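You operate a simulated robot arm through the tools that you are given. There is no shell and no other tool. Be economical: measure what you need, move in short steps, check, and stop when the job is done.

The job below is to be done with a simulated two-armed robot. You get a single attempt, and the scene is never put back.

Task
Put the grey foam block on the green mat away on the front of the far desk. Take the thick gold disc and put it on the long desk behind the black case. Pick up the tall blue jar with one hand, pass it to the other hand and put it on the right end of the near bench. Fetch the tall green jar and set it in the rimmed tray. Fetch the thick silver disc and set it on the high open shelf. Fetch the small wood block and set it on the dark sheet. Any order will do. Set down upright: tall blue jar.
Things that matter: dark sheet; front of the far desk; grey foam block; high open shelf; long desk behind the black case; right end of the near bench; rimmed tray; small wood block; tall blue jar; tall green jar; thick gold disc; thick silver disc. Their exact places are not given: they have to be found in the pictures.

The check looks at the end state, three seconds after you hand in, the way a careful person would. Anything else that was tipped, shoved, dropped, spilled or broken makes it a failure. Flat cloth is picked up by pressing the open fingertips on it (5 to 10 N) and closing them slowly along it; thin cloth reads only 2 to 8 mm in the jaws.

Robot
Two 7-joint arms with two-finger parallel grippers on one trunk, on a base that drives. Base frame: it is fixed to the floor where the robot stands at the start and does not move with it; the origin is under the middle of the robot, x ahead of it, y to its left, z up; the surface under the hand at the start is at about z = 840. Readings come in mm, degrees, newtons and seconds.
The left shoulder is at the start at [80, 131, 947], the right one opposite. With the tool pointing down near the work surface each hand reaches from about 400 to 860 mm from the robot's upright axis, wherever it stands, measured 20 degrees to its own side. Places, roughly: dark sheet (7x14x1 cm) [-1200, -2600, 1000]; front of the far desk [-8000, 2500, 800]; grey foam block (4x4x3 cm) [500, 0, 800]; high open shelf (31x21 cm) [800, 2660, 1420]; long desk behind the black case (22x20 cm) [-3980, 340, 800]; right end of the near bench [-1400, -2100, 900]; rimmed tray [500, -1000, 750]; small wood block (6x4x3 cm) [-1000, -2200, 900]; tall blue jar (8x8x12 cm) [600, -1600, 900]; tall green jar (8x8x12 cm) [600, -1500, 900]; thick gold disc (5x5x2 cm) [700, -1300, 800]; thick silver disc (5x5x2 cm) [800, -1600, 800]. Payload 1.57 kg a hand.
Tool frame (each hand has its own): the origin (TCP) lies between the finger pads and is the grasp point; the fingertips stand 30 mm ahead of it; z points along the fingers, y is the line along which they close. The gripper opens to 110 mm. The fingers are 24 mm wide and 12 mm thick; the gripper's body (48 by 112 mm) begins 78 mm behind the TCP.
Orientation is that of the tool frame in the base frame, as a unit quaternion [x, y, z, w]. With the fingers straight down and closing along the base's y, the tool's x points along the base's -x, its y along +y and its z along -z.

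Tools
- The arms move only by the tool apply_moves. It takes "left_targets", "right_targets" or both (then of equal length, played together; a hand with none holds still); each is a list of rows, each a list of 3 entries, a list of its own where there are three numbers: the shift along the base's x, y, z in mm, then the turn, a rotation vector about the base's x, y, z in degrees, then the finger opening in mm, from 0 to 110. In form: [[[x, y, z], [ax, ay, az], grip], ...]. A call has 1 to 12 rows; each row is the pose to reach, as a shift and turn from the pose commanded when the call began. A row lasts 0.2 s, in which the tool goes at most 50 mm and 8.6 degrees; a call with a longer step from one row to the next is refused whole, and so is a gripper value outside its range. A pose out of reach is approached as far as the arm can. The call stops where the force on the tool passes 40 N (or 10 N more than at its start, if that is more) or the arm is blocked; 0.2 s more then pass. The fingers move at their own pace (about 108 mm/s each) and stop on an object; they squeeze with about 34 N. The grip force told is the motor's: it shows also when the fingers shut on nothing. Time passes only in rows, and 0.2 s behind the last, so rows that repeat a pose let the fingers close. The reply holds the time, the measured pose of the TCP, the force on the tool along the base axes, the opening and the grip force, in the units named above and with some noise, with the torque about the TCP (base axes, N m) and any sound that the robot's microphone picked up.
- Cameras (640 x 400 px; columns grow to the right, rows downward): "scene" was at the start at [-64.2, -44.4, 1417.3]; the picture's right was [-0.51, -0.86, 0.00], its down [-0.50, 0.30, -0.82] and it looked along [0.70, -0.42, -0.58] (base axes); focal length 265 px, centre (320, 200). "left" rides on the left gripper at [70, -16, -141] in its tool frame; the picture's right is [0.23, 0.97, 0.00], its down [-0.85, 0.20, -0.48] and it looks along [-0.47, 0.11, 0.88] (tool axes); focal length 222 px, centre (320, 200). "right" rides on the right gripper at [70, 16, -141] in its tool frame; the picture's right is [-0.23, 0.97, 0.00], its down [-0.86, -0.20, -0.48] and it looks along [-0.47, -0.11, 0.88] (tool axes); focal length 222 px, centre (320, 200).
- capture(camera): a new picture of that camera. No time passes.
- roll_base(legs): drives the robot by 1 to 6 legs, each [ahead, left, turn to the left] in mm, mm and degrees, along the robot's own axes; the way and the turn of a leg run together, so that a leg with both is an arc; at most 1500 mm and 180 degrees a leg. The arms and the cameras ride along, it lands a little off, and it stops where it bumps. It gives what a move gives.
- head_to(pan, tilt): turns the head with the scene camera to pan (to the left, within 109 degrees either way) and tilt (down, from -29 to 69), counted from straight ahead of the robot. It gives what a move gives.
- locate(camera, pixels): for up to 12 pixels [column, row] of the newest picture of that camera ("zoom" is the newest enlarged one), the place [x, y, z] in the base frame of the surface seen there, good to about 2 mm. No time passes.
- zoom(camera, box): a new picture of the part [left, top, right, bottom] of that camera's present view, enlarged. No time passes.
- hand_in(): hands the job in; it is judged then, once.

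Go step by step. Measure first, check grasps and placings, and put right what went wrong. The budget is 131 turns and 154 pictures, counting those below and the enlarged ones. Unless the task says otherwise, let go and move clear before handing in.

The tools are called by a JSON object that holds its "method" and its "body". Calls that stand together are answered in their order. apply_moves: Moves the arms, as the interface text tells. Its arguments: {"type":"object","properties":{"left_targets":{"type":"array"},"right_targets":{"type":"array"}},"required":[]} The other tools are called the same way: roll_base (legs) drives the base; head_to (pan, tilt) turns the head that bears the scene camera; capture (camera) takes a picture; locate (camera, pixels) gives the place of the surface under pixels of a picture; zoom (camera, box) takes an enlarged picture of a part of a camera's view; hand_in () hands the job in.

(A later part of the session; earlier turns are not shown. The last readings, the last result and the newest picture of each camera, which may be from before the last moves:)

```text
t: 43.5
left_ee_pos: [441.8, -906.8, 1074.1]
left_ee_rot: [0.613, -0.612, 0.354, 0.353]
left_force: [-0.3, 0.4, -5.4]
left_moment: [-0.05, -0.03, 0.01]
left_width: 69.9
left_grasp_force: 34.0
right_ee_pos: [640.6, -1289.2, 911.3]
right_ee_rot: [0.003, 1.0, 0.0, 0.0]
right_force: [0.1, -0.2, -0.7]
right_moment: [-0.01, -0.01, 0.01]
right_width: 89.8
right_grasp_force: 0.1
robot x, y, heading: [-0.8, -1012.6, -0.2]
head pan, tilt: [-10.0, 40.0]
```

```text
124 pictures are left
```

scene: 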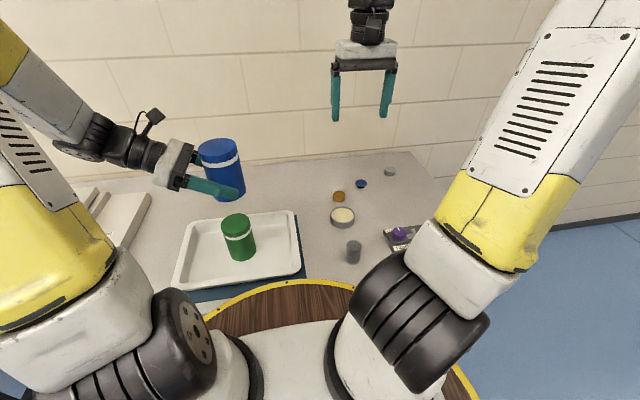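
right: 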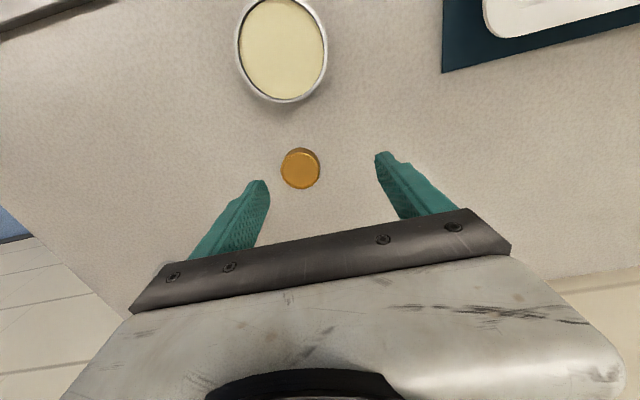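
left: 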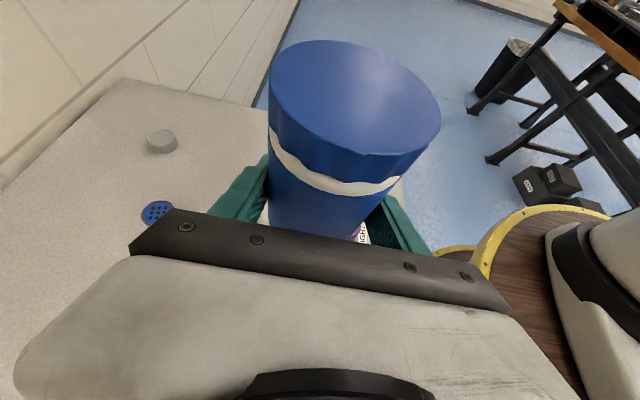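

Now disc centre ≈ (653,−1314); go there and down to fingertips at ≈804.

{"method": "apply_moves", "body": {"right_targets": [[[12, -25, -30], [0, 0, 0], 90], [[12, -25, -60], [0, 0, 0], 90], [[12, -25, -72], [0, 0, 0], 90], [[12, -25, -76], [0, 0, 0], 90]]}}

{"method": "capture", "body": {"camera": "right"}}

```text
t: 44.5
left_ee_pos: [441.2, -906.4, 1074.3]
left_ee_rot: [0.613, -0.612, 0.354, 0.352]
left_force: [0.1, 0.6, -3.9]
left_moment: [0.03, -0.01, -0.05]
left_width: 70.0
left_grasp_force: 33.6
right_ee_pos: [652.1, -1313.1, 834.6]
right_ee_rot: [0.001, 1.0, -0.001, 0.0]
right_force: [-0.1, 0.5, -0.5]
right_moment: [-0.04, -0.02, -0.01]
right_width: 90.0
right_grasp_force: 0.1
robot x, y, heading: [0.2, -1013.1, -0.0]
head pan, tilt: [-10.0, 40.0]
```

```text
123 pictures are left
```

right: 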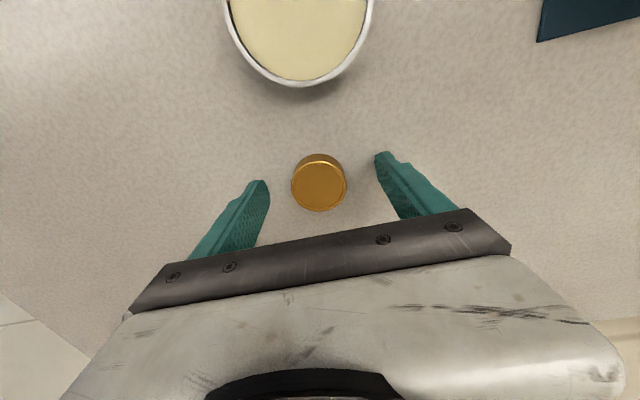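

Centred. Close and lift.

{"method": "apply_moves", "body": {"right_targets": [[[0, 0, 0], [0, 0, 0], 55], [[0, 0, 0], [0, 0, 0], 30], [[0, 0, 0], [0, 0, 0], 25], [[0, 0, 0], [0, 0, 0], 25], [[0, 0, 30], [0, 0, 0], 25], [[0, 0, 75], [0, 0, 0], 25], [[-30, 0, 120], [0, 0, 0], 25], [[-60, 0, 165], [0, 0, 0], 25], [[-90, 0, 210], [0, 0, 0], 25], [[-120, 0, 250], [0, 0, 0], 25]]}}

{"method": "capture", "body": {"camera": "right"}}

{"method": "capture", "body": {"camera": "scene"}}

```text
refused: row 7 steps farther than a row can; nothing moved
```

```text
122 pictures are left
```

right: 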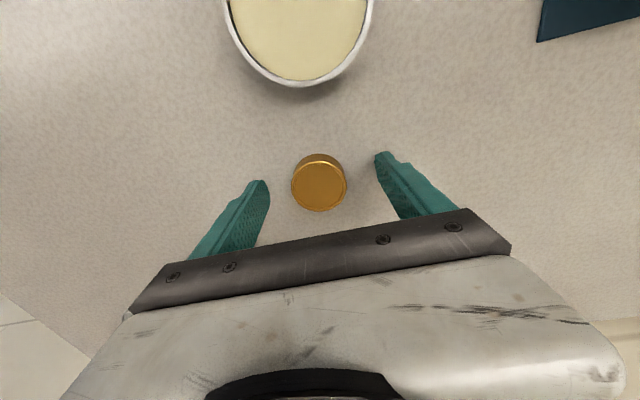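

```text
121 pictures are left
```

scene: 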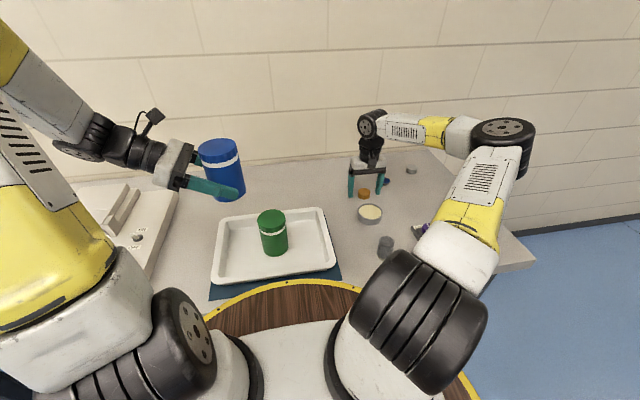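

A row was too long; resend with shorter steps.

{"method": "apply_moves", "body": {"right_targets": [[[0, 0, 0], [0, 0, 0], 55], [[0, 0, 0], [0, 0, 0], 30], [[0, 0, 0], [0, 0, 0], 25], [[0, 0, 0], [0, 0, 0], 25], [[0, 0, 30], [0, 0, 0], 25], [[0, 0, 70], [0, 0, 0], 25], [[-25, 0, 110], [0, 0, 0], 25], [[-50, 0, 150], [0, 0, 0], 25], [[-75, 0, 190], [0, 0, 0], 25], [[-100, 0, 230], [0, 0, 0], 25], [[-130, 0, 260], [0, 0, 0], 25], [[-165, 0, 270], [0, 0, 0], 25]]}}

{"method": "capture", "body": {"camera": "right"}}

```text
t: 47.1
left_ee_pos: [442.3, -906.6, 1073.9]
left_ee_rot: [0.612, -0.612, 0.354, 0.354]
left_force: [0.6, -0.1, -5.7]
left_moment: [0.0, 0.01, -0.02]
left_width: 70.0
left_grasp_force: 33.9
right_ee_pos: [484.5, -1314.6, 1104.0]
right_ee_rot: [0.001, 1.0, 0.0, 0.0]
right_force: [0.5, -0.5, -0.8]
right_moment: [0.0, 0.04, -0.03]
right_width: 42.1
right_grasp_force: 34.4
robot x, y, heading: [-1.2, -1011.8, 0.1]
head pan, tilt: [-10.0, 40.0]
```

```text
120 pictures are left
```

right: 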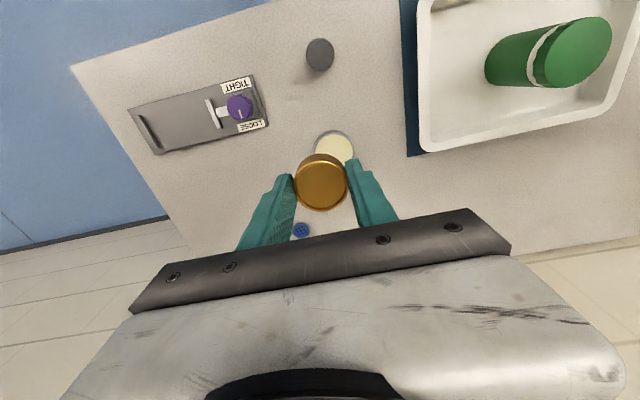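

Gold disc held (42 mm). Back off 600 mm and turn right 120° in place, then look at the near bench.

{"method": "roll_base", "body": {"legs": [[-600, 0, 0], [0, 0, -120]]}}

{"method": "head_to", "body": {"pan": 0, "tilt": 25}}

{"method": "capture", "body": {"camera": "scene"}}

```text
t: 55.5
left_ee_pos: [-729.6, -1443.4, 1073.7]
left_ee_rot: [0.228, 0.835, 0.131, -0.482]
left_force: [0.5, 0.3, -4.2]
left_moment: [0.0, 0.0, 0.02]
left_width: 69.9
left_grasp_force: 34.4
right_ee_pos: [-1102.4, -1273.5, 1105.3]
right_ee_rot: [0.87, 0.493, 0.0, 0.0]
right_force: [0.4, 0.8, -0.4]
right_moment: [0.01, -0.01, 0.01]
right_width: 42.5
right_grasp_force: 34.1
robot x, y, heading: [-595.5, -1009.2, -120.8]
head pan, tilt: [-10.0, 40.0]
```

```text
t: 56.2
left_ee_pos: [-729.0, -1443.4, 1074.8]
left_ee_rot: [0.228, 0.836, 0.131, -0.482]
left_force: [0.7, -0.7, -4.7]
left_moment: [0.01, -0.03, -0.03]
left_width: 69.9
left_grasp_force: 34.3
right_ee_pos: [-1102.5, -1273.4, 1104.1]
right_ee_rot: [0.87, 0.494, 0.0, 0.0]
right_force: [-0.9, 0.0, -0.4]
right_moment: [-0.02, 0.01, -0.02]
right_width: 42.3
right_grasp_force: 34.4
robot x, y, heading: [-597.5, -1008.2, -120.6]
head pan, tilt: [0.0, 25.0]
```

```text
119 pictures are left
```

scene: 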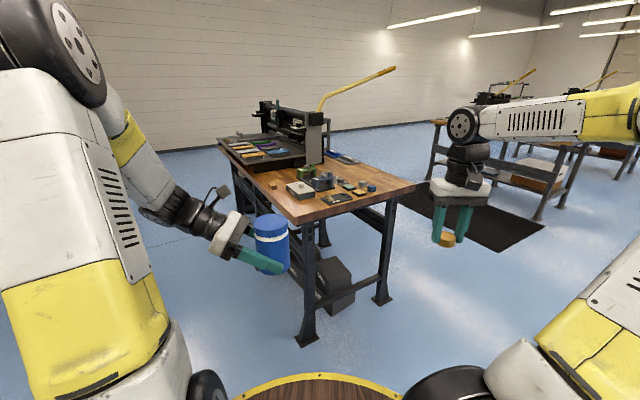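

{"method": "zoom", "body": {"camera": "scene", "box": [205, 85, 425, 225]}}

{"method": "locate", "body": {"camera": "scene", "pixels": [[297, 222], [412, 186], [285, 208], [350, 200], [275, 185], [298, 188], [222, 142], [371, 187], [260, 165], [355, 160], [330, 155], [390, 182]]}}

```text
2.86 times, centred on (315, 155) of scene
```

zoom: 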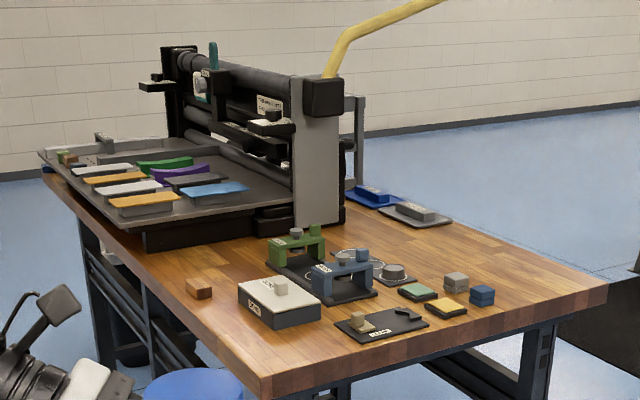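

```text
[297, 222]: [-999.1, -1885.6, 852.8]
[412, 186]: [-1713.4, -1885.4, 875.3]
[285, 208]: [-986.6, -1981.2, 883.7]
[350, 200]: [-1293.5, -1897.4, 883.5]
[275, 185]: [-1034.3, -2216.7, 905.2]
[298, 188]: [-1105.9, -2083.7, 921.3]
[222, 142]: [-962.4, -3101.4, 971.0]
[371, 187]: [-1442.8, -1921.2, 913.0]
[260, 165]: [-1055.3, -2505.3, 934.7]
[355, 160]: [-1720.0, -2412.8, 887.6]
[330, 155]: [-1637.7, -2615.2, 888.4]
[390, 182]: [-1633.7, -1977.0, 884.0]
```

Bench top is z 884, x −985…−1715, its near end at y ≈ −1880; wood block at (−1034,−2217), sheets on the press tray. I'll go to the bench end facing it for a top view of the free room.

{"method": "roll_base", "body": {"legs": [[0, 0, 30.6], [350, -750, 0]]}}

{"method": "head_to", "body": {"pan": 0, "tilt": 38}}

{"method": "capture", "body": {"camera": "scene"}}

```text
t: 62.1
left_ee_pos: [-1217.4, -1810.4, 1074.0]
left_ee_rot: [-0.007, 0.866, -0.005, -0.5]
left_force: [-0.5, 0.2, -5.4]
left_moment: [0.0, 0.01, -0.01]
left_width: 69.7
left_grasp_force: 34.4
right_ee_pos: [-1624.3, -1859.1, 1105.5]
right_ee_rot: [0.702, 0.712, 0.0, 0.0]
right_force: [0.1, 0.3, -0.9]
right_moment: [-0.01, 0.01, -0.01]
right_width: 42.1
right_grasp_force: 33.7
robot x, y, heading: [-1330.5, -1367.4, -89.2]
head pan, tilt: [0.0, 25.0]
```

```text
t: 62.9
left_ee_pos: [-1217.7, -1809.6, 1072.3]
left_ee_rot: [-0.007, 0.866, -0.004, -0.5]
left_force: [0.3, 0.6, -4.0]
left_moment: [-0.01, -0.01, 0.0]
left_width: 69.9
left_grasp_force: 34.3
right_ee_pos: [-1625.7, -1858.3, 1104.8]
right_ee_rot: [0.703, 0.711, 0.001, 0.0]
right_force: [-0.4, -0.1, -0.6]
right_moment: [-0.02, 0.02, 0.03]
right_width: 42.2
right_grasp_force: 34.6
robot x, y, heading: [-1327.9, -1369.5, -89.1]
head pan, tilt: [0.0, 38.0]
```

```text
117 pictures are left
```

scene: 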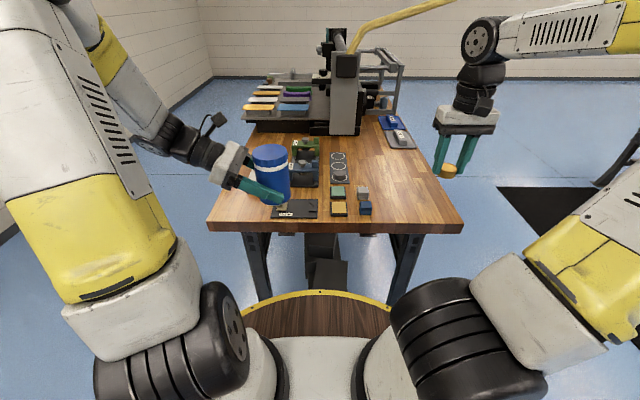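

Free room lies right of the small blocks around scene (400,185). Zoom and measure.

{"method": "zoom", "body": {"camera": "scene", "box": [200, 60, 480, 240]}}

{"method": "locate", "body": {"camera": "scene", "pixels": [[400, 185], [385, 165], [370, 195], [345, 170], [365, 212], [340, 210], [460, 230], [212, 228], [410, 145], [425, 180], [395, 200], [367, 150]]}}

```text
2.22 times, centred on (340, 150) of scene
```

zoom: 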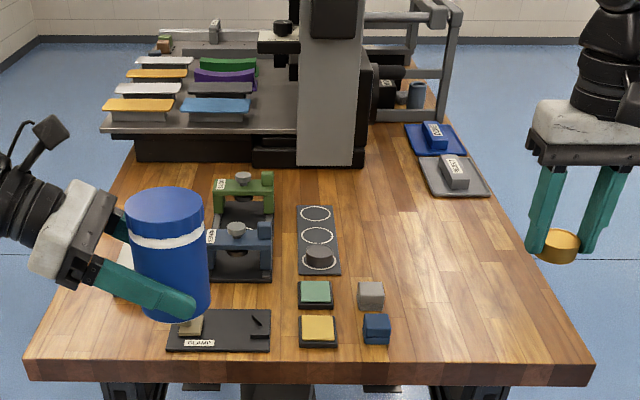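

```text
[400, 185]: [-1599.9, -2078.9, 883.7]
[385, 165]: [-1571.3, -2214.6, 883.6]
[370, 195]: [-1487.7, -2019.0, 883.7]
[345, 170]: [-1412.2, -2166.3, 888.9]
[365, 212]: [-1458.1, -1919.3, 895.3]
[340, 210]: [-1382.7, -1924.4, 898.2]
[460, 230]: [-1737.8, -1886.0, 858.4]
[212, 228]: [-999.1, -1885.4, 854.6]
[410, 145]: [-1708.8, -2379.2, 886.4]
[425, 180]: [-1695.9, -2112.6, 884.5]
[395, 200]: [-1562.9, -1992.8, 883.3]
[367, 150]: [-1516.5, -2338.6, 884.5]
```

Put the jar at about (−1550,−2090), clear of the blocks. Shift the base right 230 and ahead 150 so the left hand can do it.

{"method": "roll_base", "body": {"legs": [[150, -230, 0]]}}

{"method": "capture", "body": {"camera": "scene"}}

{"method": "capture", "body": {"camera": "left"}}

```text
t: 64.8
left_ee_pos: [-1449.5, -1963.7, 1073.8]
left_ee_rot: [-0.005, 0.866, -0.003, -0.5]
left_force: [0.5, 0.2, -4.9]
left_moment: [0.0, -0.01, -0.04]
left_width: 69.9
left_grasp_force: 34.0
right_ee_pos: [-1857.3, -2011.2, 1104.3]
right_ee_rot: [0.704, 0.71, 0.001, -0.001]
right_force: [-0.8, 0.1, -0.3]
right_moment: [-0.02, 0.0, 0.01]
right_width: 42.3
right_grasp_force: 33.5
robot x, y, heading: [-1559.2, -1522.8, -89.6]
head pan, tilt: [0.0, 38.0]
```

```text
115 pictures are left
```

scene: 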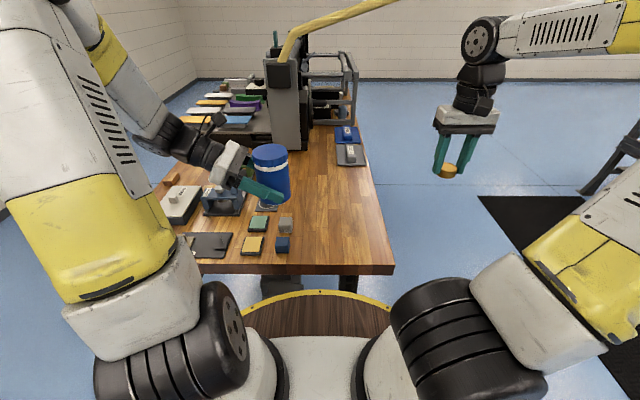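

```text
114 pictures are left
```

left: 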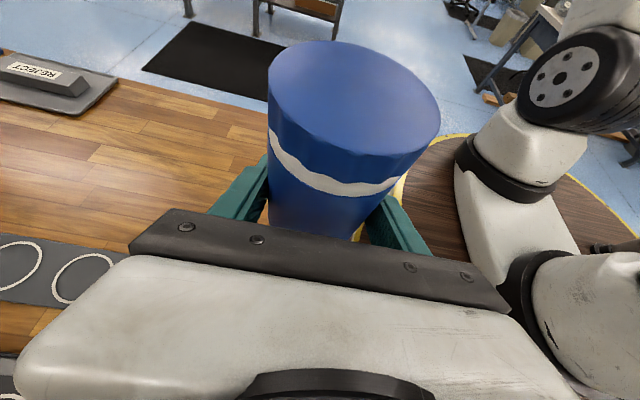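

Move the jar over the spot, then lower to about 8 mm above the bench.

{"method": "apply_moves", "body": {"left_targets": [[[-25, -31, 0], [0, 0, 0], 45], [[-50, -63, 0], [0, 0, 0], 45], [[-75, -95, 0], [0, 0, 0], 45], [[-100, -126, 0], [0, 0, 0], 45], [[-100, -126, -45], [0, 0, 0], 45], [[-100, -126, -90], [0, 0, 0], 45], [[-100, -126, -130], [0, 0, 0], 45], [[-100, -126, -145], [0, 0, 0], 45]]}}

{"method": "zoom", "body": {"camera": "scene", "box": [180, 90, 400, 260]}}

```text
t: 66.6
left_ee_pos: [-1550.4, -2090.0, 929.8]
left_ee_rot: [-0.005, 0.866, -0.003, -0.501]
left_force: [-0.1, 0.0, -4.5]
left_moment: [-0.03, 0.03, 0.0]
left_width: 69.8
left_grasp_force: 34.4
right_ee_pos: [-1857.5, -2011.3, 1105.4]
right_ee_rot: [0.704, 0.71, 0.0, 0.001]
right_force: [-0.7, 0.2, -0.6]
right_moment: [-0.01, -0.04, 0.02]
right_width: 42.3
right_grasp_force: 34.2
robot x, y, heading: [-1563.6, -1525.2, -89.5]
head pan, tilt: [0.0, 38.0]
```

```text
2.35 times, centred on (290, 175) of scene
```

zoom: 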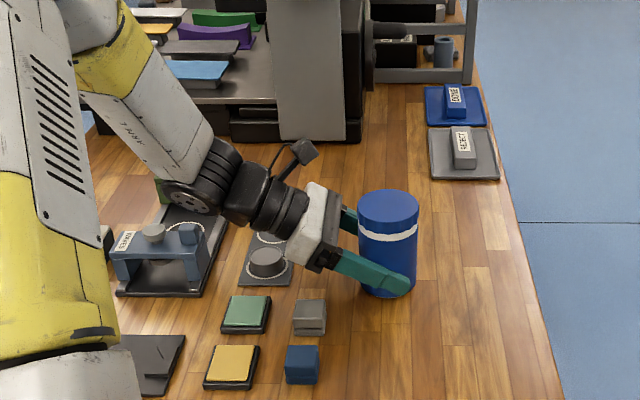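

Clear of everything. Lower the last millimetres until contact.

{"method": "apply_moves", "body": {"left_targets": [[[0, 0, -5], [0, 0, 0], 45], [[0, 0, -8], [0, 0, 0], 45], [[0, 0, -9.5], [0, 0, 0], 45], [[0, 0, -10.5], [0, 0, 0], 45]]}}

```text
t: 67.6
left_ee_pos: [-1551.4, -2091.0, 922.1]
left_ee_rot: [-0.004, 0.865, -0.005, -0.502]
left_force: [6.4, 0.3, 33.4]
left_moment: [0.37, 0.09, -0.08]
left_width: 69.5
left_grasp_force: 34.2
right_ee_pos: [-1856.9, -2011.1, 1103.7]
right_ee_rot: [0.705, 0.709, 0.0, 0.001]
right_force: [-1.0, -0.2, -1.7]
right_moment: [-0.04, -0.01, -0.01]
right_width: 42.4
right_grasp_force: 33.8
robot x, y, heading: [-1558.9, -1522.1, -89.3]
head pan, tilt: [0.0, 38.0]
```

Firm contact (33 N); relieve 1.5 mm, open, then withdraw back along the tool axis (+x and up).

{"method": "apply_moves", "body": {"left_targets": [[[0, 0, 1.5], [0, 0, 0], 45], [[0, 0, 1.5], [0, 0, 0], 75], [[0, 0, 1.5], [0, 0, 0], 95], [[0, 0, 1.5], [0, 0, 0], 98], [[26, 0, 16.5], [0, 0, 0], 98], [[61, 0, 36.5], [0, 0, 0], 98], [[96, 0, 56.5], [0, 0, 0], 98], [[131, 0, 76.5], [0, 0, 0], 98], [[140, 20, 120], [0, 0, 0], 98], [[140, 40, 165], [0, 0, 0], 98]]}}

{"method": "capture", "body": {"camera": "scene"}}

```text
t: 69.8
left_ee_pos: [-1407.9, -2051.8, 1082.6]
left_ee_rot: [-0.005, 0.866, -0.003, -0.501]
left_force: [-0.3, 0.5, 0.1]
left_moment: [0.05, 0.04, -0.03]
left_width: 98.3
left_grasp_force: 0.0
right_ee_pos: [-1856.9, -2012.7, 1104.3]
right_ee_rot: [0.705, 0.709, 0.0, 0.0]
right_force: [0.5, -0.9, -0.7]
right_moment: [0.04, 0.05, 0.07]
right_width: 42.2
right_grasp_force: 34.1
robot x, y, heading: [-1560.9, -1519.9, -89.2]
head pan, tilt: [0.0, 38.0]
```

```text
112 pictures are left
```

scene: 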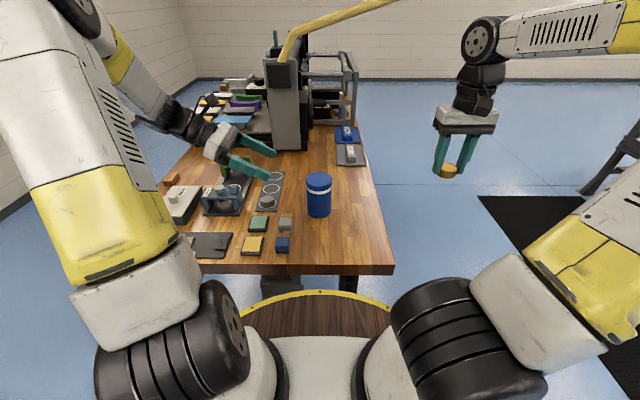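

The blue jar stands upright and clear. Back off, go round to the bench's +x side facing it, while bringing the left tool back to pointing down.

{"method": "roll_base", "body": {"legs": [[-400, 0, 0], [0, 1110, 0], [0, 0, -90.8]]}}

{"method": "apply_moves", "body": {"left_targets": [[[0, 0, 0], [-8.5, 0, 0], 98], [[0, 0, 0], [-17, 0, 0], 98], [[0, 0, 0], [-25.5, 0, 0], 98], [[0, 0, 0], [-34, 0, 0], 98], [[0, 0, 0], [-42.5, 0, 0], 98], [[0, 0, 0], [-51, 0, 0], 98], [[0, 0, 0], [-60, 0, 0], 98]]}}

{"method": "head_to", "body": {"pan": 40, "tilt": 20}}

{"method": "capture", "body": {"camera": "scene"}}

```text
t: 81.3
left_ee_pos: [-997.1, -1263.6, 1083.7]
left_ee_rot: [0.62, 0.604, 0.358, -0.35]
left_force: [0.0, 0.0, 0.3]
left_moment: [-0.01, 0.01, 0.02]
left_width: 98.0
left_grasp_force: 0.0
right_ee_pos: [-941.0, -816.4, 1103.7]
right_ee_rot: [1.0, -0.015, 0.0, 0.0]
right_force: [-0.6, -0.3, -1.4]
right_moment: [0.0, -0.03, 0.01]
right_width: 42.3
right_grasp_force: 33.9
robot x, y, heading: [-464.4, -1131.1, 178.3]
head pan, tilt: [0.0, 38.0]
```

```text
refused: row 7 steps farther than a row can; nothing moved
```

```text
t: 82.4
left_ee_pos: [-997.9, -1262.2, 1082.5]
left_ee_rot: [0.62, 0.605, 0.357, -0.349]
left_force: [0.5, 0.4, 0.5]
left_moment: [0.0, 0.0, 0.0]
left_width: 98.2
left_grasp_force: 0.1
right_ee_pos: [-941.0, -816.3, 1104.2]
right_ee_rot: [1.0, -0.015, -0.001, 0.0]
right_force: [-0.4, -0.5, 0.5]
right_moment: [0.05, 0.01, -0.02]
right_width: 42.1
right_grasp_force: 34.2
robot x, y, heading: [-462.8, -1133.1, 178.5]
head pan, tilt: [40.0, 20.0]
```

```text
111 pictures are left
```

scene: 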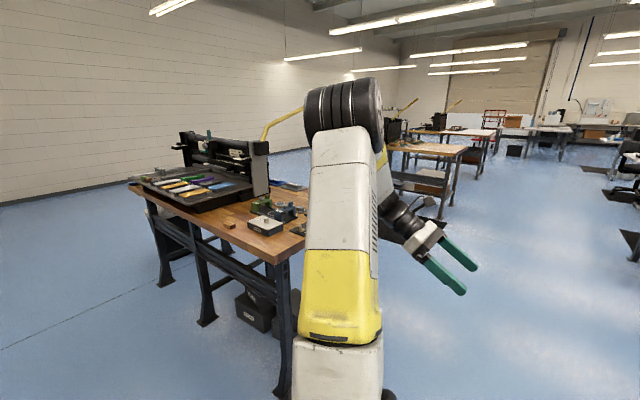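

Resend the left turn in smaller steps, then slide left (toward −y) along the bench.

{"method": "apply_moves", "body": {"left_targets": [[[0, 0, 5], [-7.5, 0, 0], 98], [[0, 0, 10], [-15, 0, 0], 98], [[0, 0, 15], [-22.5, 0, 0], 98], [[0, 0, 20], [-30, 0, 0], 98], [[0, 0, 20], [-37.5, 0, 0], 98], [[0, 0, 20], [-45, 0, 0], 98], [[0, 0, 20], [-52.5, 0, 0], 98], [[0, 0, 20], [-60, 0, 0], 98]]}}

{"method": "roll_base", "body": {"legs": [[0, 1270, 1.5]]}}

{"method": "head_to", "body": {"pan": 0, "tilt": 35}}

{"method": "capture", "body": {"camera": "scene"}}

```text
t: 84.2
left_ee_pos: [-997.2, -1261.5, 1102.9]
left_ee_rot: [0.712, 0.702, 0.006, 0.009]
left_force: [-0.3, -0.3, 0.5]
left_moment: [0.03, 0.02, -0.01]
left_width: 97.7
left_grasp_force: 0.1
right_ee_pos: [-940.7, -816.4, 1104.7]
right_ee_rot: [1.0, -0.014, 0.0, 0.0]
right_force: [0.0, 0.0, 0.0]
right_moment: [0.05, -0.03, 0.04]
right_width: 42.2
right_grasp_force: 33.9
robot x, y, heading: [-464.6, -1134.2, 178.5]
head pan, tilt: [40.0, 20.0]
```

```text
t: 90.7
left_ee_pos: [-1011.0, -2555.0, 1103.1]
left_ee_rot: [0.703, 0.711, 0.009, 0.008]
left_force: [-0.6, 0.3, 0.0]
left_moment: [-0.02, 0.0, -0.02]
left_width: 97.9
left_grasp_force: 0.1
right_ee_pos: [-967.5, -2108.8, 1103.6]
right_ee_rot: [1.0, -0.002, -0.001, -0.001]
right_force: [0.1, 0.7, -0.9]
right_moment: [-0.03, 0.01, 0.02]
right_width: 42.0
right_grasp_force: 33.9
robot x, y, heading: [-482.4, -2415.3, 180.1]
head pan, tilt: [40.0, 20.0]
```

```text
t: 91.7
left_ee_pos: [-1012.6, -2555.6, 1102.3]
left_ee_rot: [0.703, 0.711, 0.008, 0.008]
left_force: [-0.2, 1.1, 0.0]
left_moment: [0.0, 0.0, 0.01]
left_width: 98.0
left_grasp_force: 0.1
right_ee_pos: [-966.3, -2109.1, 1106.2]
right_ee_rot: [1.0, -0.002, 0.0, 0.001]
right_force: [0.0, 0.8, -0.7]
right_moment: [0.01, -0.02, -0.03]
right_width: 42.2
right_grasp_force: 33.8
robot x, y, heading: [-479.0, -2409.3, 180.0]
head pan, tilt: [0.0, 35.0]
```

```text
110 pictures are left
```

scene: 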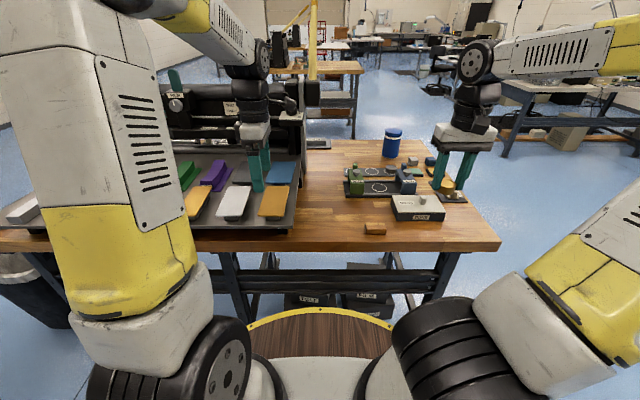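

Wood block at (375,229). The dark sheet is hidden by the left hand; use the left camera and locate.

{"method": "capture", "body": {"camera": "left"}}

{"method": "zoom", "body": {"camera": "scene", "box": [160, 130, 480, 260]}}

{"method": "locate", "body": {"camera": "scene", "pixels": [[375, 226], [366, 226], [385, 226], [275, 205], [280, 172], [295, 228], [235, 200]]}}

```text
109 pictures are left
```

left: 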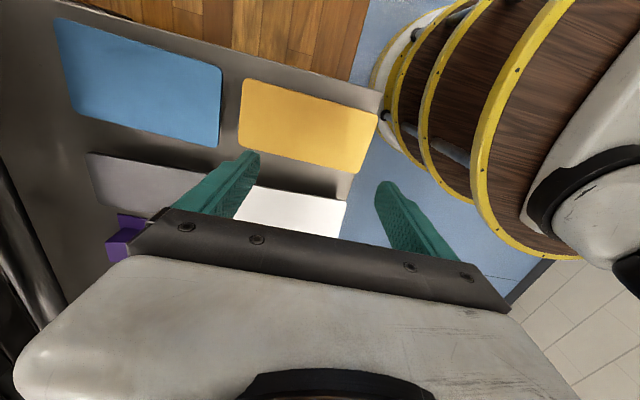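

```text
2.00 times, centred on (320, 195) of scene
```

zoom: 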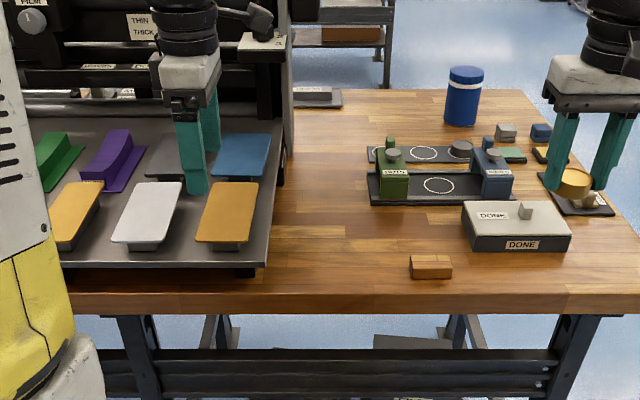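

```text
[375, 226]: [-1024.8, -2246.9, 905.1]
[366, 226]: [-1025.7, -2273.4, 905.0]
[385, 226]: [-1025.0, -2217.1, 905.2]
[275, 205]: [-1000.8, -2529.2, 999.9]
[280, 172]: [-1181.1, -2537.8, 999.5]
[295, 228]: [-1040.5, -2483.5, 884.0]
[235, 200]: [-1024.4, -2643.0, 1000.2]
```

Locate the dark sheet's corners in the left picture, and the wood block's extent in the zoom.

{"method": "locate", "body": {"camera": "left", "pixels": [[95, 160], [110, 205], [150, 180], [200, 178], [175, 200], [130, 215], [230, 195], [330, 110], [140, 75]]}}

{"method": "locate", "body": {"camera": "zoom", "pixels": [[412, 258], [448, 257], [430, 258], [413, 266], [450, 265], [430, 278], [180, 160], [160, 155], [452, 276]]}}

```text
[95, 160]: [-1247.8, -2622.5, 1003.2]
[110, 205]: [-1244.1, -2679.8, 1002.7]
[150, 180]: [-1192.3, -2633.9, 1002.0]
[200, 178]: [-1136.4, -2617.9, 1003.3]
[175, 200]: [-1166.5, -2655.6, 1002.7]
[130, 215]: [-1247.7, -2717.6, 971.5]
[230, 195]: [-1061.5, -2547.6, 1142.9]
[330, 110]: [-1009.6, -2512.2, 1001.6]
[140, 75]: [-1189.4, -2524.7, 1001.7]
```

```text
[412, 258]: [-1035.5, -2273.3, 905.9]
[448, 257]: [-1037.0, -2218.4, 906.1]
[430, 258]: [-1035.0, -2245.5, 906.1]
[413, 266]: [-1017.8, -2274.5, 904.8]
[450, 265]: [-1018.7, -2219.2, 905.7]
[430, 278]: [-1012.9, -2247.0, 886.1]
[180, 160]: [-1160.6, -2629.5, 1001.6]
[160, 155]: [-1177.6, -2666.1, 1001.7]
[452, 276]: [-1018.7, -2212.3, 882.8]
```

Dark sheet centre ≈ (−1187,−2648), top z 1002. Shift the base right 250 and ahead 60 so the wood block lies under the left hand's range.

{"method": "roll_base", "body": {"legs": [[60, -250, 0]]}}

{"method": "apply_moves", "body": {"left_targets": [[[25, 28, 0], [0, 0, 0], 98], [[45, 57, 0], [0, 0, 0], 98]]}}

{"method": "capture", "body": {"camera": "left"}}

{"method": "capture", "body": {"camera": "scene"}}

```text
t: 93.6
left_ee_pos: [-1072.4, -2305.7, 1102.7]
left_ee_rot: [0.703, 0.711, 0.007, 0.009]
left_force: [0.6, 0.2, -0.6]
left_moment: [0.01, -0.06, 0.01]
left_width: 98.1
left_grasp_force: 0.1
right_ee_pos: [-1027.8, -1859.7, 1104.8]
right_ee_rot: [1.0, -0.002, 0.0, 0.0]
right_force: [0.7, 0.3, -0.7]
right_moment: [0.03, 0.0, 0.0]
right_width: 42.1
right_grasp_force: 33.8
robot x, y, heading: [-541.0, -2158.5, 179.8]
head pan, tilt: [0.0, 35.0]
```

```text
t: 94.2
left_ee_pos: [-1027.2, -2248.9, 1104.0]
left_ee_rot: [0.703, 0.711, 0.008, 0.008]
left_force: [-0.9, 0.3, 0.0]
left_moment: [0.04, -0.02, 0.02]
left_width: 98.1
left_grasp_force: 0.0
right_ee_pos: [-1027.6, -1859.3, 1103.8]
right_ee_rot: [1.0, -0.002, 0.0, 0.001]
right_force: [-0.7, -0.6, -1.0]
right_moment: [0.03, -0.04, -0.05]
right_width: 42.1
right_grasp_force: 33.3
robot x, y, heading: [-541.3, -2163.5, 180.1]
head pan, tilt: [0.0, 35.0]
```

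```text
107 pictures are left
```

left: 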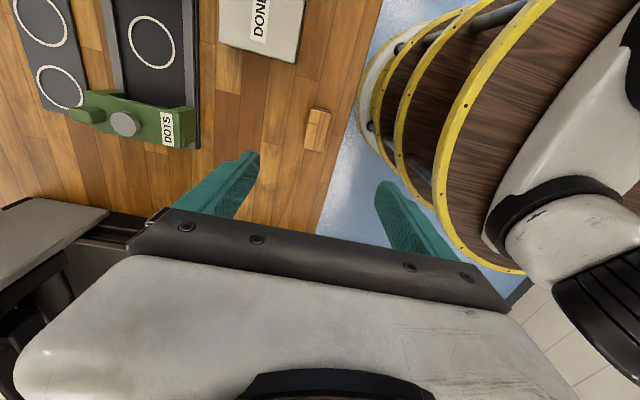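

```text
106 pictures are left
```

scene: 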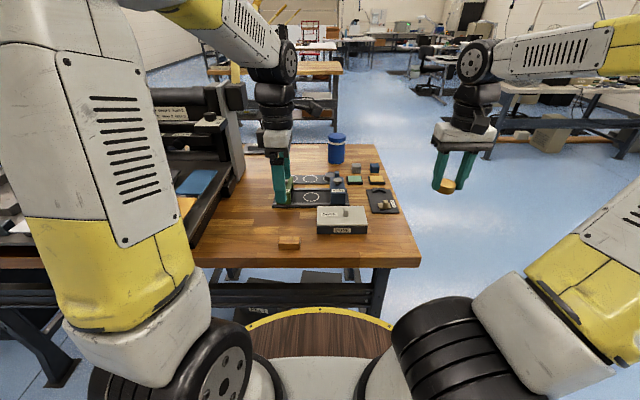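

{"method": "zoom", "body": {"camera": "left", "box": [270, 90, 370, 170]}}

{"method": "locate", "body": {"camera": "left", "pixels": [[311, 110], [329, 113], [320, 150], [305, 146], [316, 130]]}}

```text
5.00 times, centred on (320, 130) of left
```

zoom: 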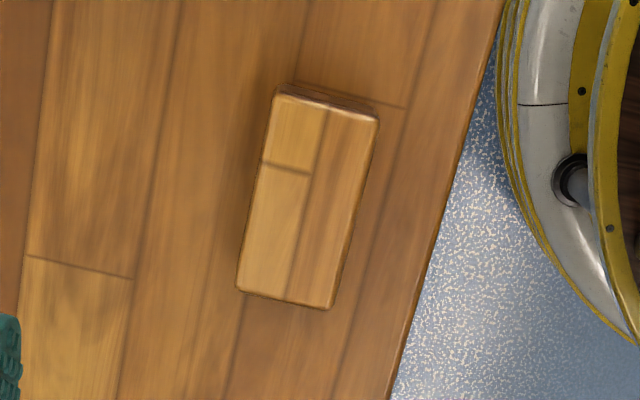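

```text
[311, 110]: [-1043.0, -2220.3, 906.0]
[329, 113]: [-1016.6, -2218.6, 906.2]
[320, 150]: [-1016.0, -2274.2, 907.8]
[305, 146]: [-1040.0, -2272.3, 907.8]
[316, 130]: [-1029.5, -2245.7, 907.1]
```

Block centre (−1029,−2246), 29 mm wide along x, top 906. Descend and grasp.

{"method": "apply_moves", "body": {"left_targets": [[[-2, 3, -45], [0, 0, 0], 80], [[-2, 3, -90], [0, 0, 0], 80], [[-2, 3, -135], [0, 0, 0], 80], [[-2, 3, -175], [0, 0, 0], 80], [[-2, 3, -186], [0, 0, 0], 80], [[-2, 3, -186], [0, 0, 0], 45], [[-2, 3, -186], [0, 0, 0], 18], [[-2, 3, -186], [0, 0, 0], 15], [[-2, 3, -186], [0, 0, 0], 15], [[-2, 3, -160], [0, 0, 0], 15], [[-2, 3, -115], [0, 0, 0], 15], [[-2, 3, -70], [0, 0, 0], 15]]}}

{"method": "capture", "body": {"camera": "left"}}

```text
t: 96.8
left_ee_pos: [-1031.5, -2246.8, 1031.7]
left_ee_rot: [0.702, 0.712, 0.007, 0.008]
left_force: [-0.5, -0.5, -0.8]
left_moment: [-0.02, -0.03, -0.02]
left_width: 30.9
left_grasp_force: 33.9
right_ee_pos: [-1027.8, -1857.4, 1105.1]
right_ee_rot: [1.0, -0.001, 0.0, -0.001]
right_force: [0.8, -0.1, -0.6]
right_moment: [0.01, -0.03, -0.02]
right_width: 42.2
right_grasp_force: 34.3
robot x, y, heading: [-542.2, -2161.8, 179.9]
head pan, tilt: [0.0, 35.0]
```

```text
104 pictures are left
```

left: 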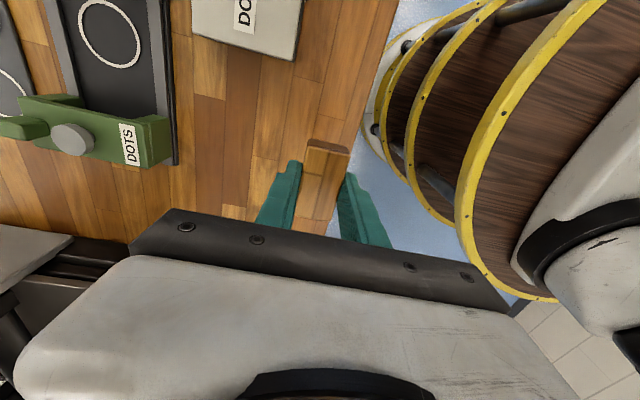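

Block held (31 mm). Raise, turn the hand 90° so the block lies along the sheet's long axis, then shift the base left.

{"method": "apply_moves", "body": {"left_targets": [[[0, 0, 45], [0, 0, -8], 15], [[0, 0, 85], [0, 0, -16], 15], [[0, 0, 110], [0, 0, -24], 15], [[0, 0, 110], [0, 0, -32.4], 15], [[0, 0, 110], [0, 0, -40.8], 15], [[0, 0, 110], [0, 0, -49.2], 15], [[0, 0, 110], [0, 0, -57.4], 15], [[0, 0, 110], [0, 0, -65.6], 15], [[0, 0, 110], [0, 0, -73.8], 15], [[0, 0, 110], [0, 0, -82], 15], [[0, 0, 110], [0, 0, -90], 15]]}}

{"method": "roll_base", "body": {"legs": [[0, 360, 0]]}}

{"method": "capture", "body": {"camera": "left"}}

{"method": "capture", "body": {"camera": "scene"}}

```text
t: 99.2
left_ee_pos: [-1029.3, -2246.1, 1144.0]
left_ee_rot: [1.0, 0.006, 0.0, 0.012]
left_force: [0.5, 0.1, -0.1]
left_moment: [0.0, -0.01, -0.02]
left_width: 30.7
left_grasp_force: 34.4
right_ee_pos: [-1027.0, -1858.6, 1105.0]
right_ee_rot: [1.0, -0.001, 0.0, 0.0]
right_force: [-0.7, -0.6, -0.6]
right_moment: [0.02, 0.01, 0.03]
right_width: 42.0
right_grasp_force: 34.1
robot x, y, heading: [-542.1, -2160.6, 179.8]
head pan, tilt: [0.0, 35.0]
```

```text
t: 101.5
left_ee_pos: [-1031.1, -2604.8, 1143.1]
left_ee_rot: [1.0, 0.004, 0.0, 0.011]
left_force: [1.5, 0.4, -0.5]
left_moment: [0.01, -0.05, 0.03]
left_width: 30.8
left_grasp_force: 33.3
right_ee_pos: [-1028.6, -2217.6, 1104.8]
right_ee_rot: [1.0, -0.004, 0.0, 0.0]
right_force: [0.2, -0.1, -1.0]
right_moment: [0.0, -0.01, 0.0]
right_width: 42.2
right_grasp_force: 33.4
robot x, y, heading: [-543.0, -2521.5, 179.5]
head pan, tilt: [0.0, 35.0]
```

```text
103 pictures are left
```

left: 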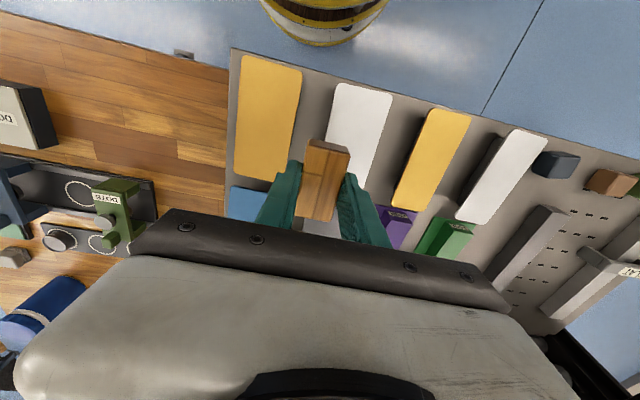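

```text
102 pictures are left
```

scene: 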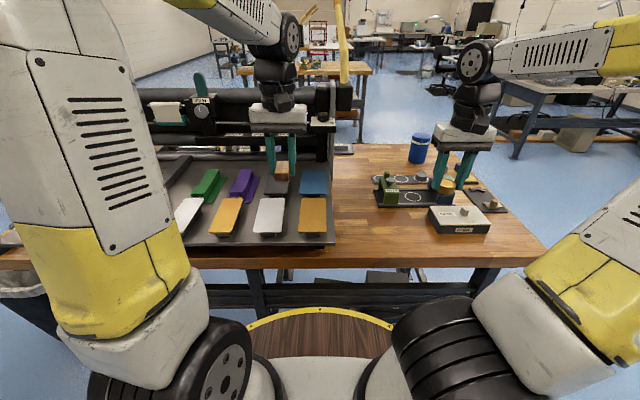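

Check what lies beyond the dark sheet (press bar height/position) before reaching in.

{"method": "zoom", "body": {"camera": "scene", "box": [140, 60, 360, 250]}}

{"method": "locate", "body": {"camera": "scene", "pixels": [[230, 125], [320, 118], [245, 157], [298, 150], [250, 140], [310, 140], [314, 180], [268, 215], [270, 188], [263, 188]]}}

```text
2.11 times, centred on (250, 155) of scene
```

zoom: 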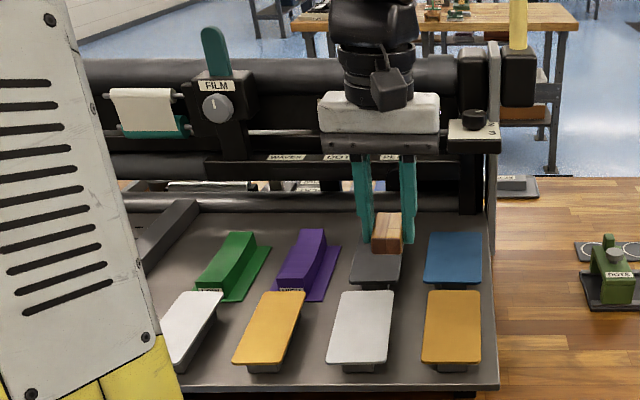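

```text
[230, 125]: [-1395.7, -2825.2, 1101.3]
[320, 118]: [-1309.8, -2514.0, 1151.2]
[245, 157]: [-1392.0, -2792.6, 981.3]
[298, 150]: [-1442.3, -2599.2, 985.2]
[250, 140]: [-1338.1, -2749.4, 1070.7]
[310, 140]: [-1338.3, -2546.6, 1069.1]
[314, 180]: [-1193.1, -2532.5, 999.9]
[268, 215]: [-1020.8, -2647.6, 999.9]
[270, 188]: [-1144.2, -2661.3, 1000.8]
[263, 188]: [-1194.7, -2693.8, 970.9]
```

Clear (roller is at x −1338). Move over the dark sheet and lower near it.

{"method": "apply_moves", "body": {"left_targets": [[[-40, -11, 0], [0, 0, 0], 15], [[-80, -22, 0], [0, 0, 0], 15], [[-120, -33, 0], [0, 0, 0], 15], [[-152, -43, 0], [0, 0, 0], 15], [[-152, -43, -40], [0, 0, 0], 15], [[-152, -43, -75], [0, 0, 0], 15]]}}

{"method": "capture", "body": {"camera": "left"}}

{"method": "zoom", "body": {"camera": "scene", "box": [180, 90, 360, 250]}}

```text
t: 102.9
left_ee_pos: [-1183.7, -2647.6, 1068.1]
left_ee_rot: [1.0, 0.004, -0.001, 0.011]
left_force: [0.0, 0.7, -0.4]
left_moment: [0.01, 0.0, 0.02]
left_width: 30.7
left_grasp_force: 34.1
right_ee_pos: [-1027.0, -2217.1, 1105.3]
right_ee_rot: [1.0, -0.004, 0.001, 0.0]
right_force: [-0.1, -0.3, -0.8]
right_moment: [-0.01, -0.01, 0.0]
right_width: 41.9
right_grasp_force: 33.9
robot x, y, heading: [-543.7, -2526.3, 179.9]
head pan, tilt: [0.0, 35.0]
```

```text
100 pictures are left
```

left: 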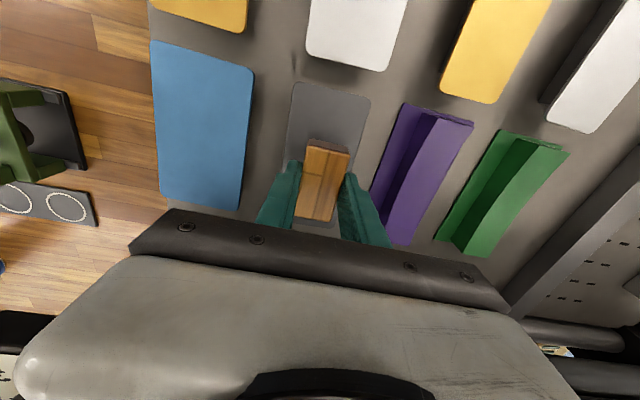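

```text
2.50 times, centred on (270, 170) of scene
```

zoom: 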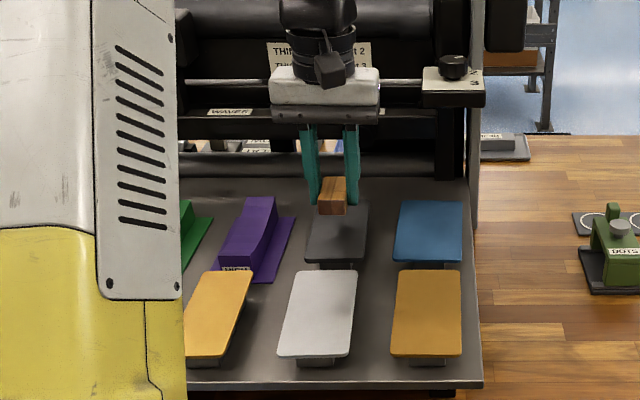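

{"method": "locate", "body": {"camera": "left", "pixels": [[300, 85], [365, 100], [291, 140], [362, 140], [330, 110], [300, 220]]}}

{"method": "apply_moves", "body": {"left_targets": [[[-2, 0, -22], [0, 0, 0], 15], [[-2, 0, -28], [0, 0, 0], 15], [[-2, 0, -31], [0, 0, 0], 15], [[-2, 0, -32.5], [0, 0, 0], 15]]}}

```text
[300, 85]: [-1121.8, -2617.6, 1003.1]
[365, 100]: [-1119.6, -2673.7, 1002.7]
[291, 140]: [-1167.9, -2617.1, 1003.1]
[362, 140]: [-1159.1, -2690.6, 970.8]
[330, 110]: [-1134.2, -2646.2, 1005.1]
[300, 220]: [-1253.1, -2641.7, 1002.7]
```

```text
t: 103.9
left_ee_pos: [-1185.0, -2647.2, 1035.3]
left_ee_rot: [1.0, 0.004, 0.0, 0.011]
left_force: [-0.8, 0.5, 0.3]
left_moment: [-0.01, 0.01, 0.05]
left_width: 30.6
left_grasp_force: 33.6
right_ee_pos: [-1026.8, -2216.5, 1104.6]
right_ee_rot: [1.0, -0.005, -0.001, 0.0]
right_force: [0.2, 0.0, 0.2]
right_moment: [0.0, -0.02, 0.0]
right_width: 42.0
right_grasp_force: 34.5
robot x, y, heading: [-539.3, -2520.0, 179.6]
head pan, tilt: [0.0, 35.0]
```

No contact yet; creep down.

{"method": "apply_moves", "body": {"left_targets": [[[0, 0, -1], [0, 0, 0], 15], [[0, 0, -2], [0, 0, 0], 15]]}}

```text
t: 104.5
left_ee_pos: [-1185.2, -2647.2, 1034.7]
left_ee_rot: [1.0, 0.003, 0.0, 0.011]
left_force: [1.0, -0.3, -0.2]
left_moment: [0.05, -0.04, 0.03]
left_width: 30.8
left_grasp_force: 34.3
right_ee_pos: [-1027.2, -2216.3, 1103.6]
right_ee_rot: [1.0, -0.005, 0.0, 0.0]
right_force: [-0.2, -0.6, -0.8]
right_moment: [0.01, 0.0, 0.0]
right_width: 42.3
right_grasp_force: 33.7
robot x, y, heading: [-541.3, -2519.0, 179.5]
head pan, tilt: [0.0, 35.0]
```

{"method": "apply_moves", "body": {"left_targets": [[[0, 0, -0.7], [0, 0, 0], 15], [[0, 0, -1.5], [0, 0, 0], 15]]}}

{"method": "zoom", "body": {"camera": "scene", "box": [245, 130, 305, 200]}}

```text
t: 105.1
left_ee_pos: [-1185.3, -2648.4, 1033.6]
left_ee_rot: [1.0, 0.003, -0.002, 0.01]
left_force: [1.8, -0.9, 14.7]
left_moment: [0.29, -0.28, -0.06]
left_width: 30.8
left_grasp_force: 33.5
right_ee_pos: [-1026.9, -2216.2, 1104.5]
right_ee_rot: [1.0, -0.004, -0.001, 0.0]
right_force: [0.1, 0.2, -0.6]
right_moment: [0.01, 0.0, 0.01]
right_width: 42.3
right_grasp_force: 34.0
robot x, y, heading: [-545.2, -2524.2, 179.6]
head pan, tilt: [0.0, 35.0]
```

```text
5.71 times, centred on (275, 165) of scene
```

zoom: 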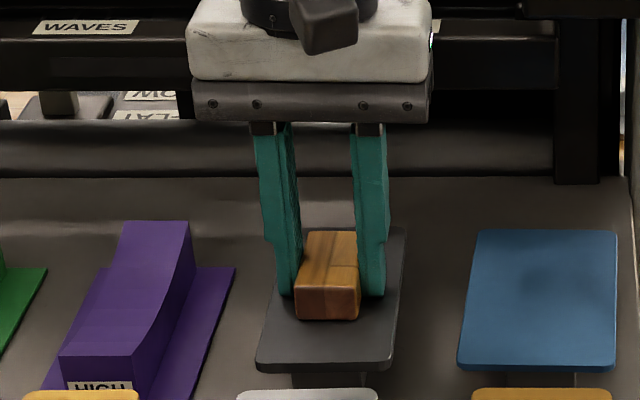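

Contact (15 N). Open a little and rise.

{"method": "apply_moves", "body": {"left_targets": [[[0, 0, 0.5], [0, 0, 0], 40], [[0, 0, 0.5], [0, 0, 0], 52], [[0, 0, 1], [0, 0, 0], 52], [[0, 0, 40], [0, 0, 0], 52], [[0, 0, 85], [0, 0, 0], 52], [[40, 0, 110], [0, 0, 0], 60], [[85, 0, 115], [0, 0, 0], 60]]}}

{"method": "capture", "body": {"camera": "left"}}

{"method": "zoom", "body": {"camera": "scene", "box": [180, 90, 460, 250]}}

```text
t: 106.7
left_ee_pos: [-1098.0, -2646.8, 1147.8]
left_ee_rot: [1.0, 0.003, 0.0, 0.012]
left_force: [-0.8, -0.2, -0.6]
left_moment: [0.01, -0.05, 0.03]
left_width: 60.1
left_grasp_force: 0.1
right_ee_pos: [-1027.8, -2215.7, 1104.4]
right_ee_rot: [1.0, -0.005, 0.0, 0.0]
right_force: [0.0, 0.0, -1.1]
right_moment: [0.01, -0.03, 0.0]
right_width: 42.3
right_grasp_force: 34.5
robot x, y, heading: [-540.8, -2522.1, 179.6]
head pan, tilt: [0.0, 35.0]
```

```text
97 pictures are left
```

left: 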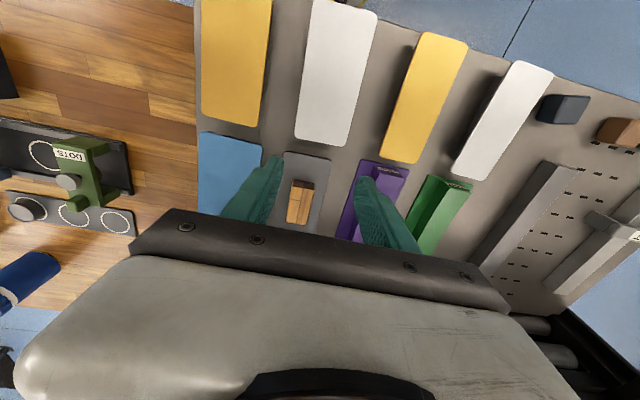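

```text
2.29 times, centred on (320, 170) of scene
```

zoom: 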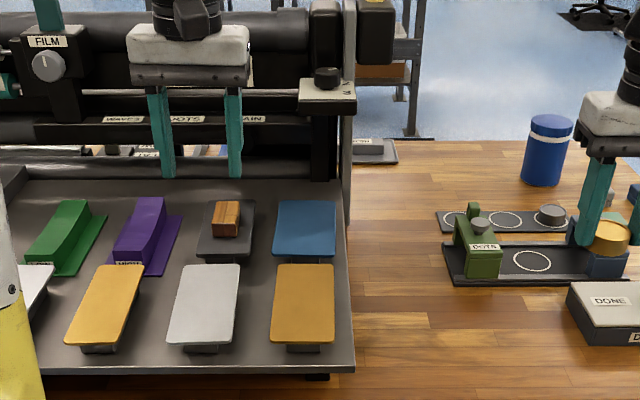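

Wood block sits on the dark sheet, jar upright. Now drive clear (to +y) and look toward the long desk.

{"method": "roll_base", "body": {"legs": [[-100, 0, 0], [0, -1500, 0]]}}

{"method": "head_to", "body": {"pan": -10, "tilt": 12}}

{"method": "capture", "body": {"camera": "scene"}}

```text
t: 114.8
left_ee_pos: [-990.4, -1164.8, 1147.6]
left_ee_rot: [1.0, 0.008, 0.0, 0.011]
left_force: [-0.7, 0.1, -0.1]
left_moment: [0.0, 0.02, -0.01]
left_width: 60.0
left_grasp_force: 0.1
right_ee_pos: [-923.8, -735.2, 1104.6]
right_ee_rot: [1.0, -0.002, 0.0, 0.0]
right_force: [0.0, 0.0, -0.1]
right_moment: [-0.01, -0.02, 0.01]
right_width: 42.0
right_grasp_force: 34.1
robot x, y, heading: [-434.2, -1036.1, -179.7]
head pan, tilt: [0.0, 35.0]
```

```text
t: 115.7
left_ee_pos: [-990.6, -1164.7, 1148.1]
left_ee_rot: [1.0, 0.008, 0.0, 0.011]
left_force: [-0.4, 0.8, -0.2]
left_moment: [0.0, -0.03, 0.02]
left_width: 60.0
left_grasp_force: 0.0
right_ee_pos: [-923.4, -735.4, 1104.6]
right_ee_rot: [1.0, -0.001, 0.0, 0.0]
right_force: [0.1, 0.3, -1.3]
right_moment: [0.0, -0.03, 0.0]
right_width: 42.1
right_grasp_force: 33.5
robot x, y, heading: [-441.3, -1034.6, -179.8]
head pan, tilt: [-10.0, 12.0]
```

```text
95 pictures are left
```

scene: 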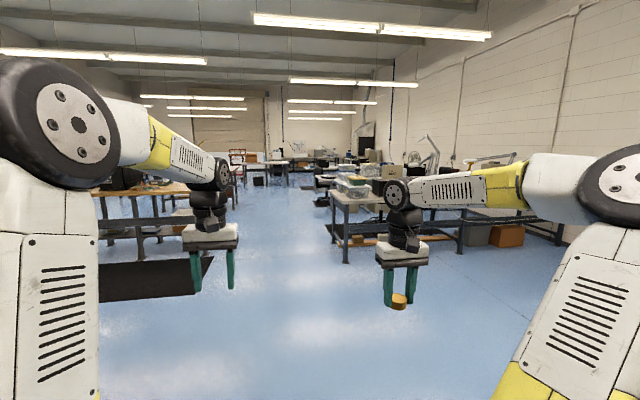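

{"method": "zoom", "body": {"camera": "scene", "box": [230, 120, 560, 280]}}

{"method": "locate", "body": {"camera": "scene", "pixels": [[355, 188], [345, 192], [330, 196], [375, 196], [345, 262], [460, 250], [370, 165], [335, 178], [150, 187], [240, 160], [325, 160], [300, 165]]}}

```text
1.94 times, centred on (395, 200) of scene
```

zoom: 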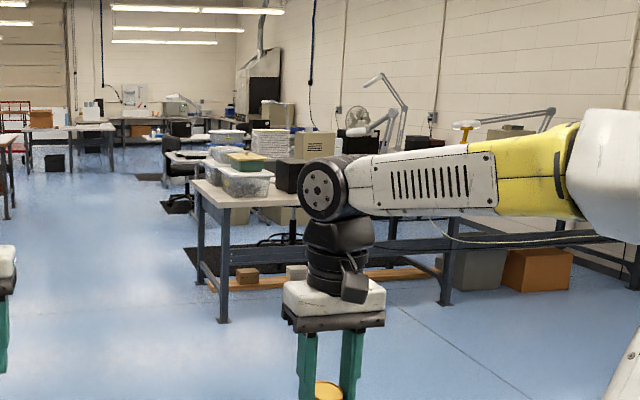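

```text
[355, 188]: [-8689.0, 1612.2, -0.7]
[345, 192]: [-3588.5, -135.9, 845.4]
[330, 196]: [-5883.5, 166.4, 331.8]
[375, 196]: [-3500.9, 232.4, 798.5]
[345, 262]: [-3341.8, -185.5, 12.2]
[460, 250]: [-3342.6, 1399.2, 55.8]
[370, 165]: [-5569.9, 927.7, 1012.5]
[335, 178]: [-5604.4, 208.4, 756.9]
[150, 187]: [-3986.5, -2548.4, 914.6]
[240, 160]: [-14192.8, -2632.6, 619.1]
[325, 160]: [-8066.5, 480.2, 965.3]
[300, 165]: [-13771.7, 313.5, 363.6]
```

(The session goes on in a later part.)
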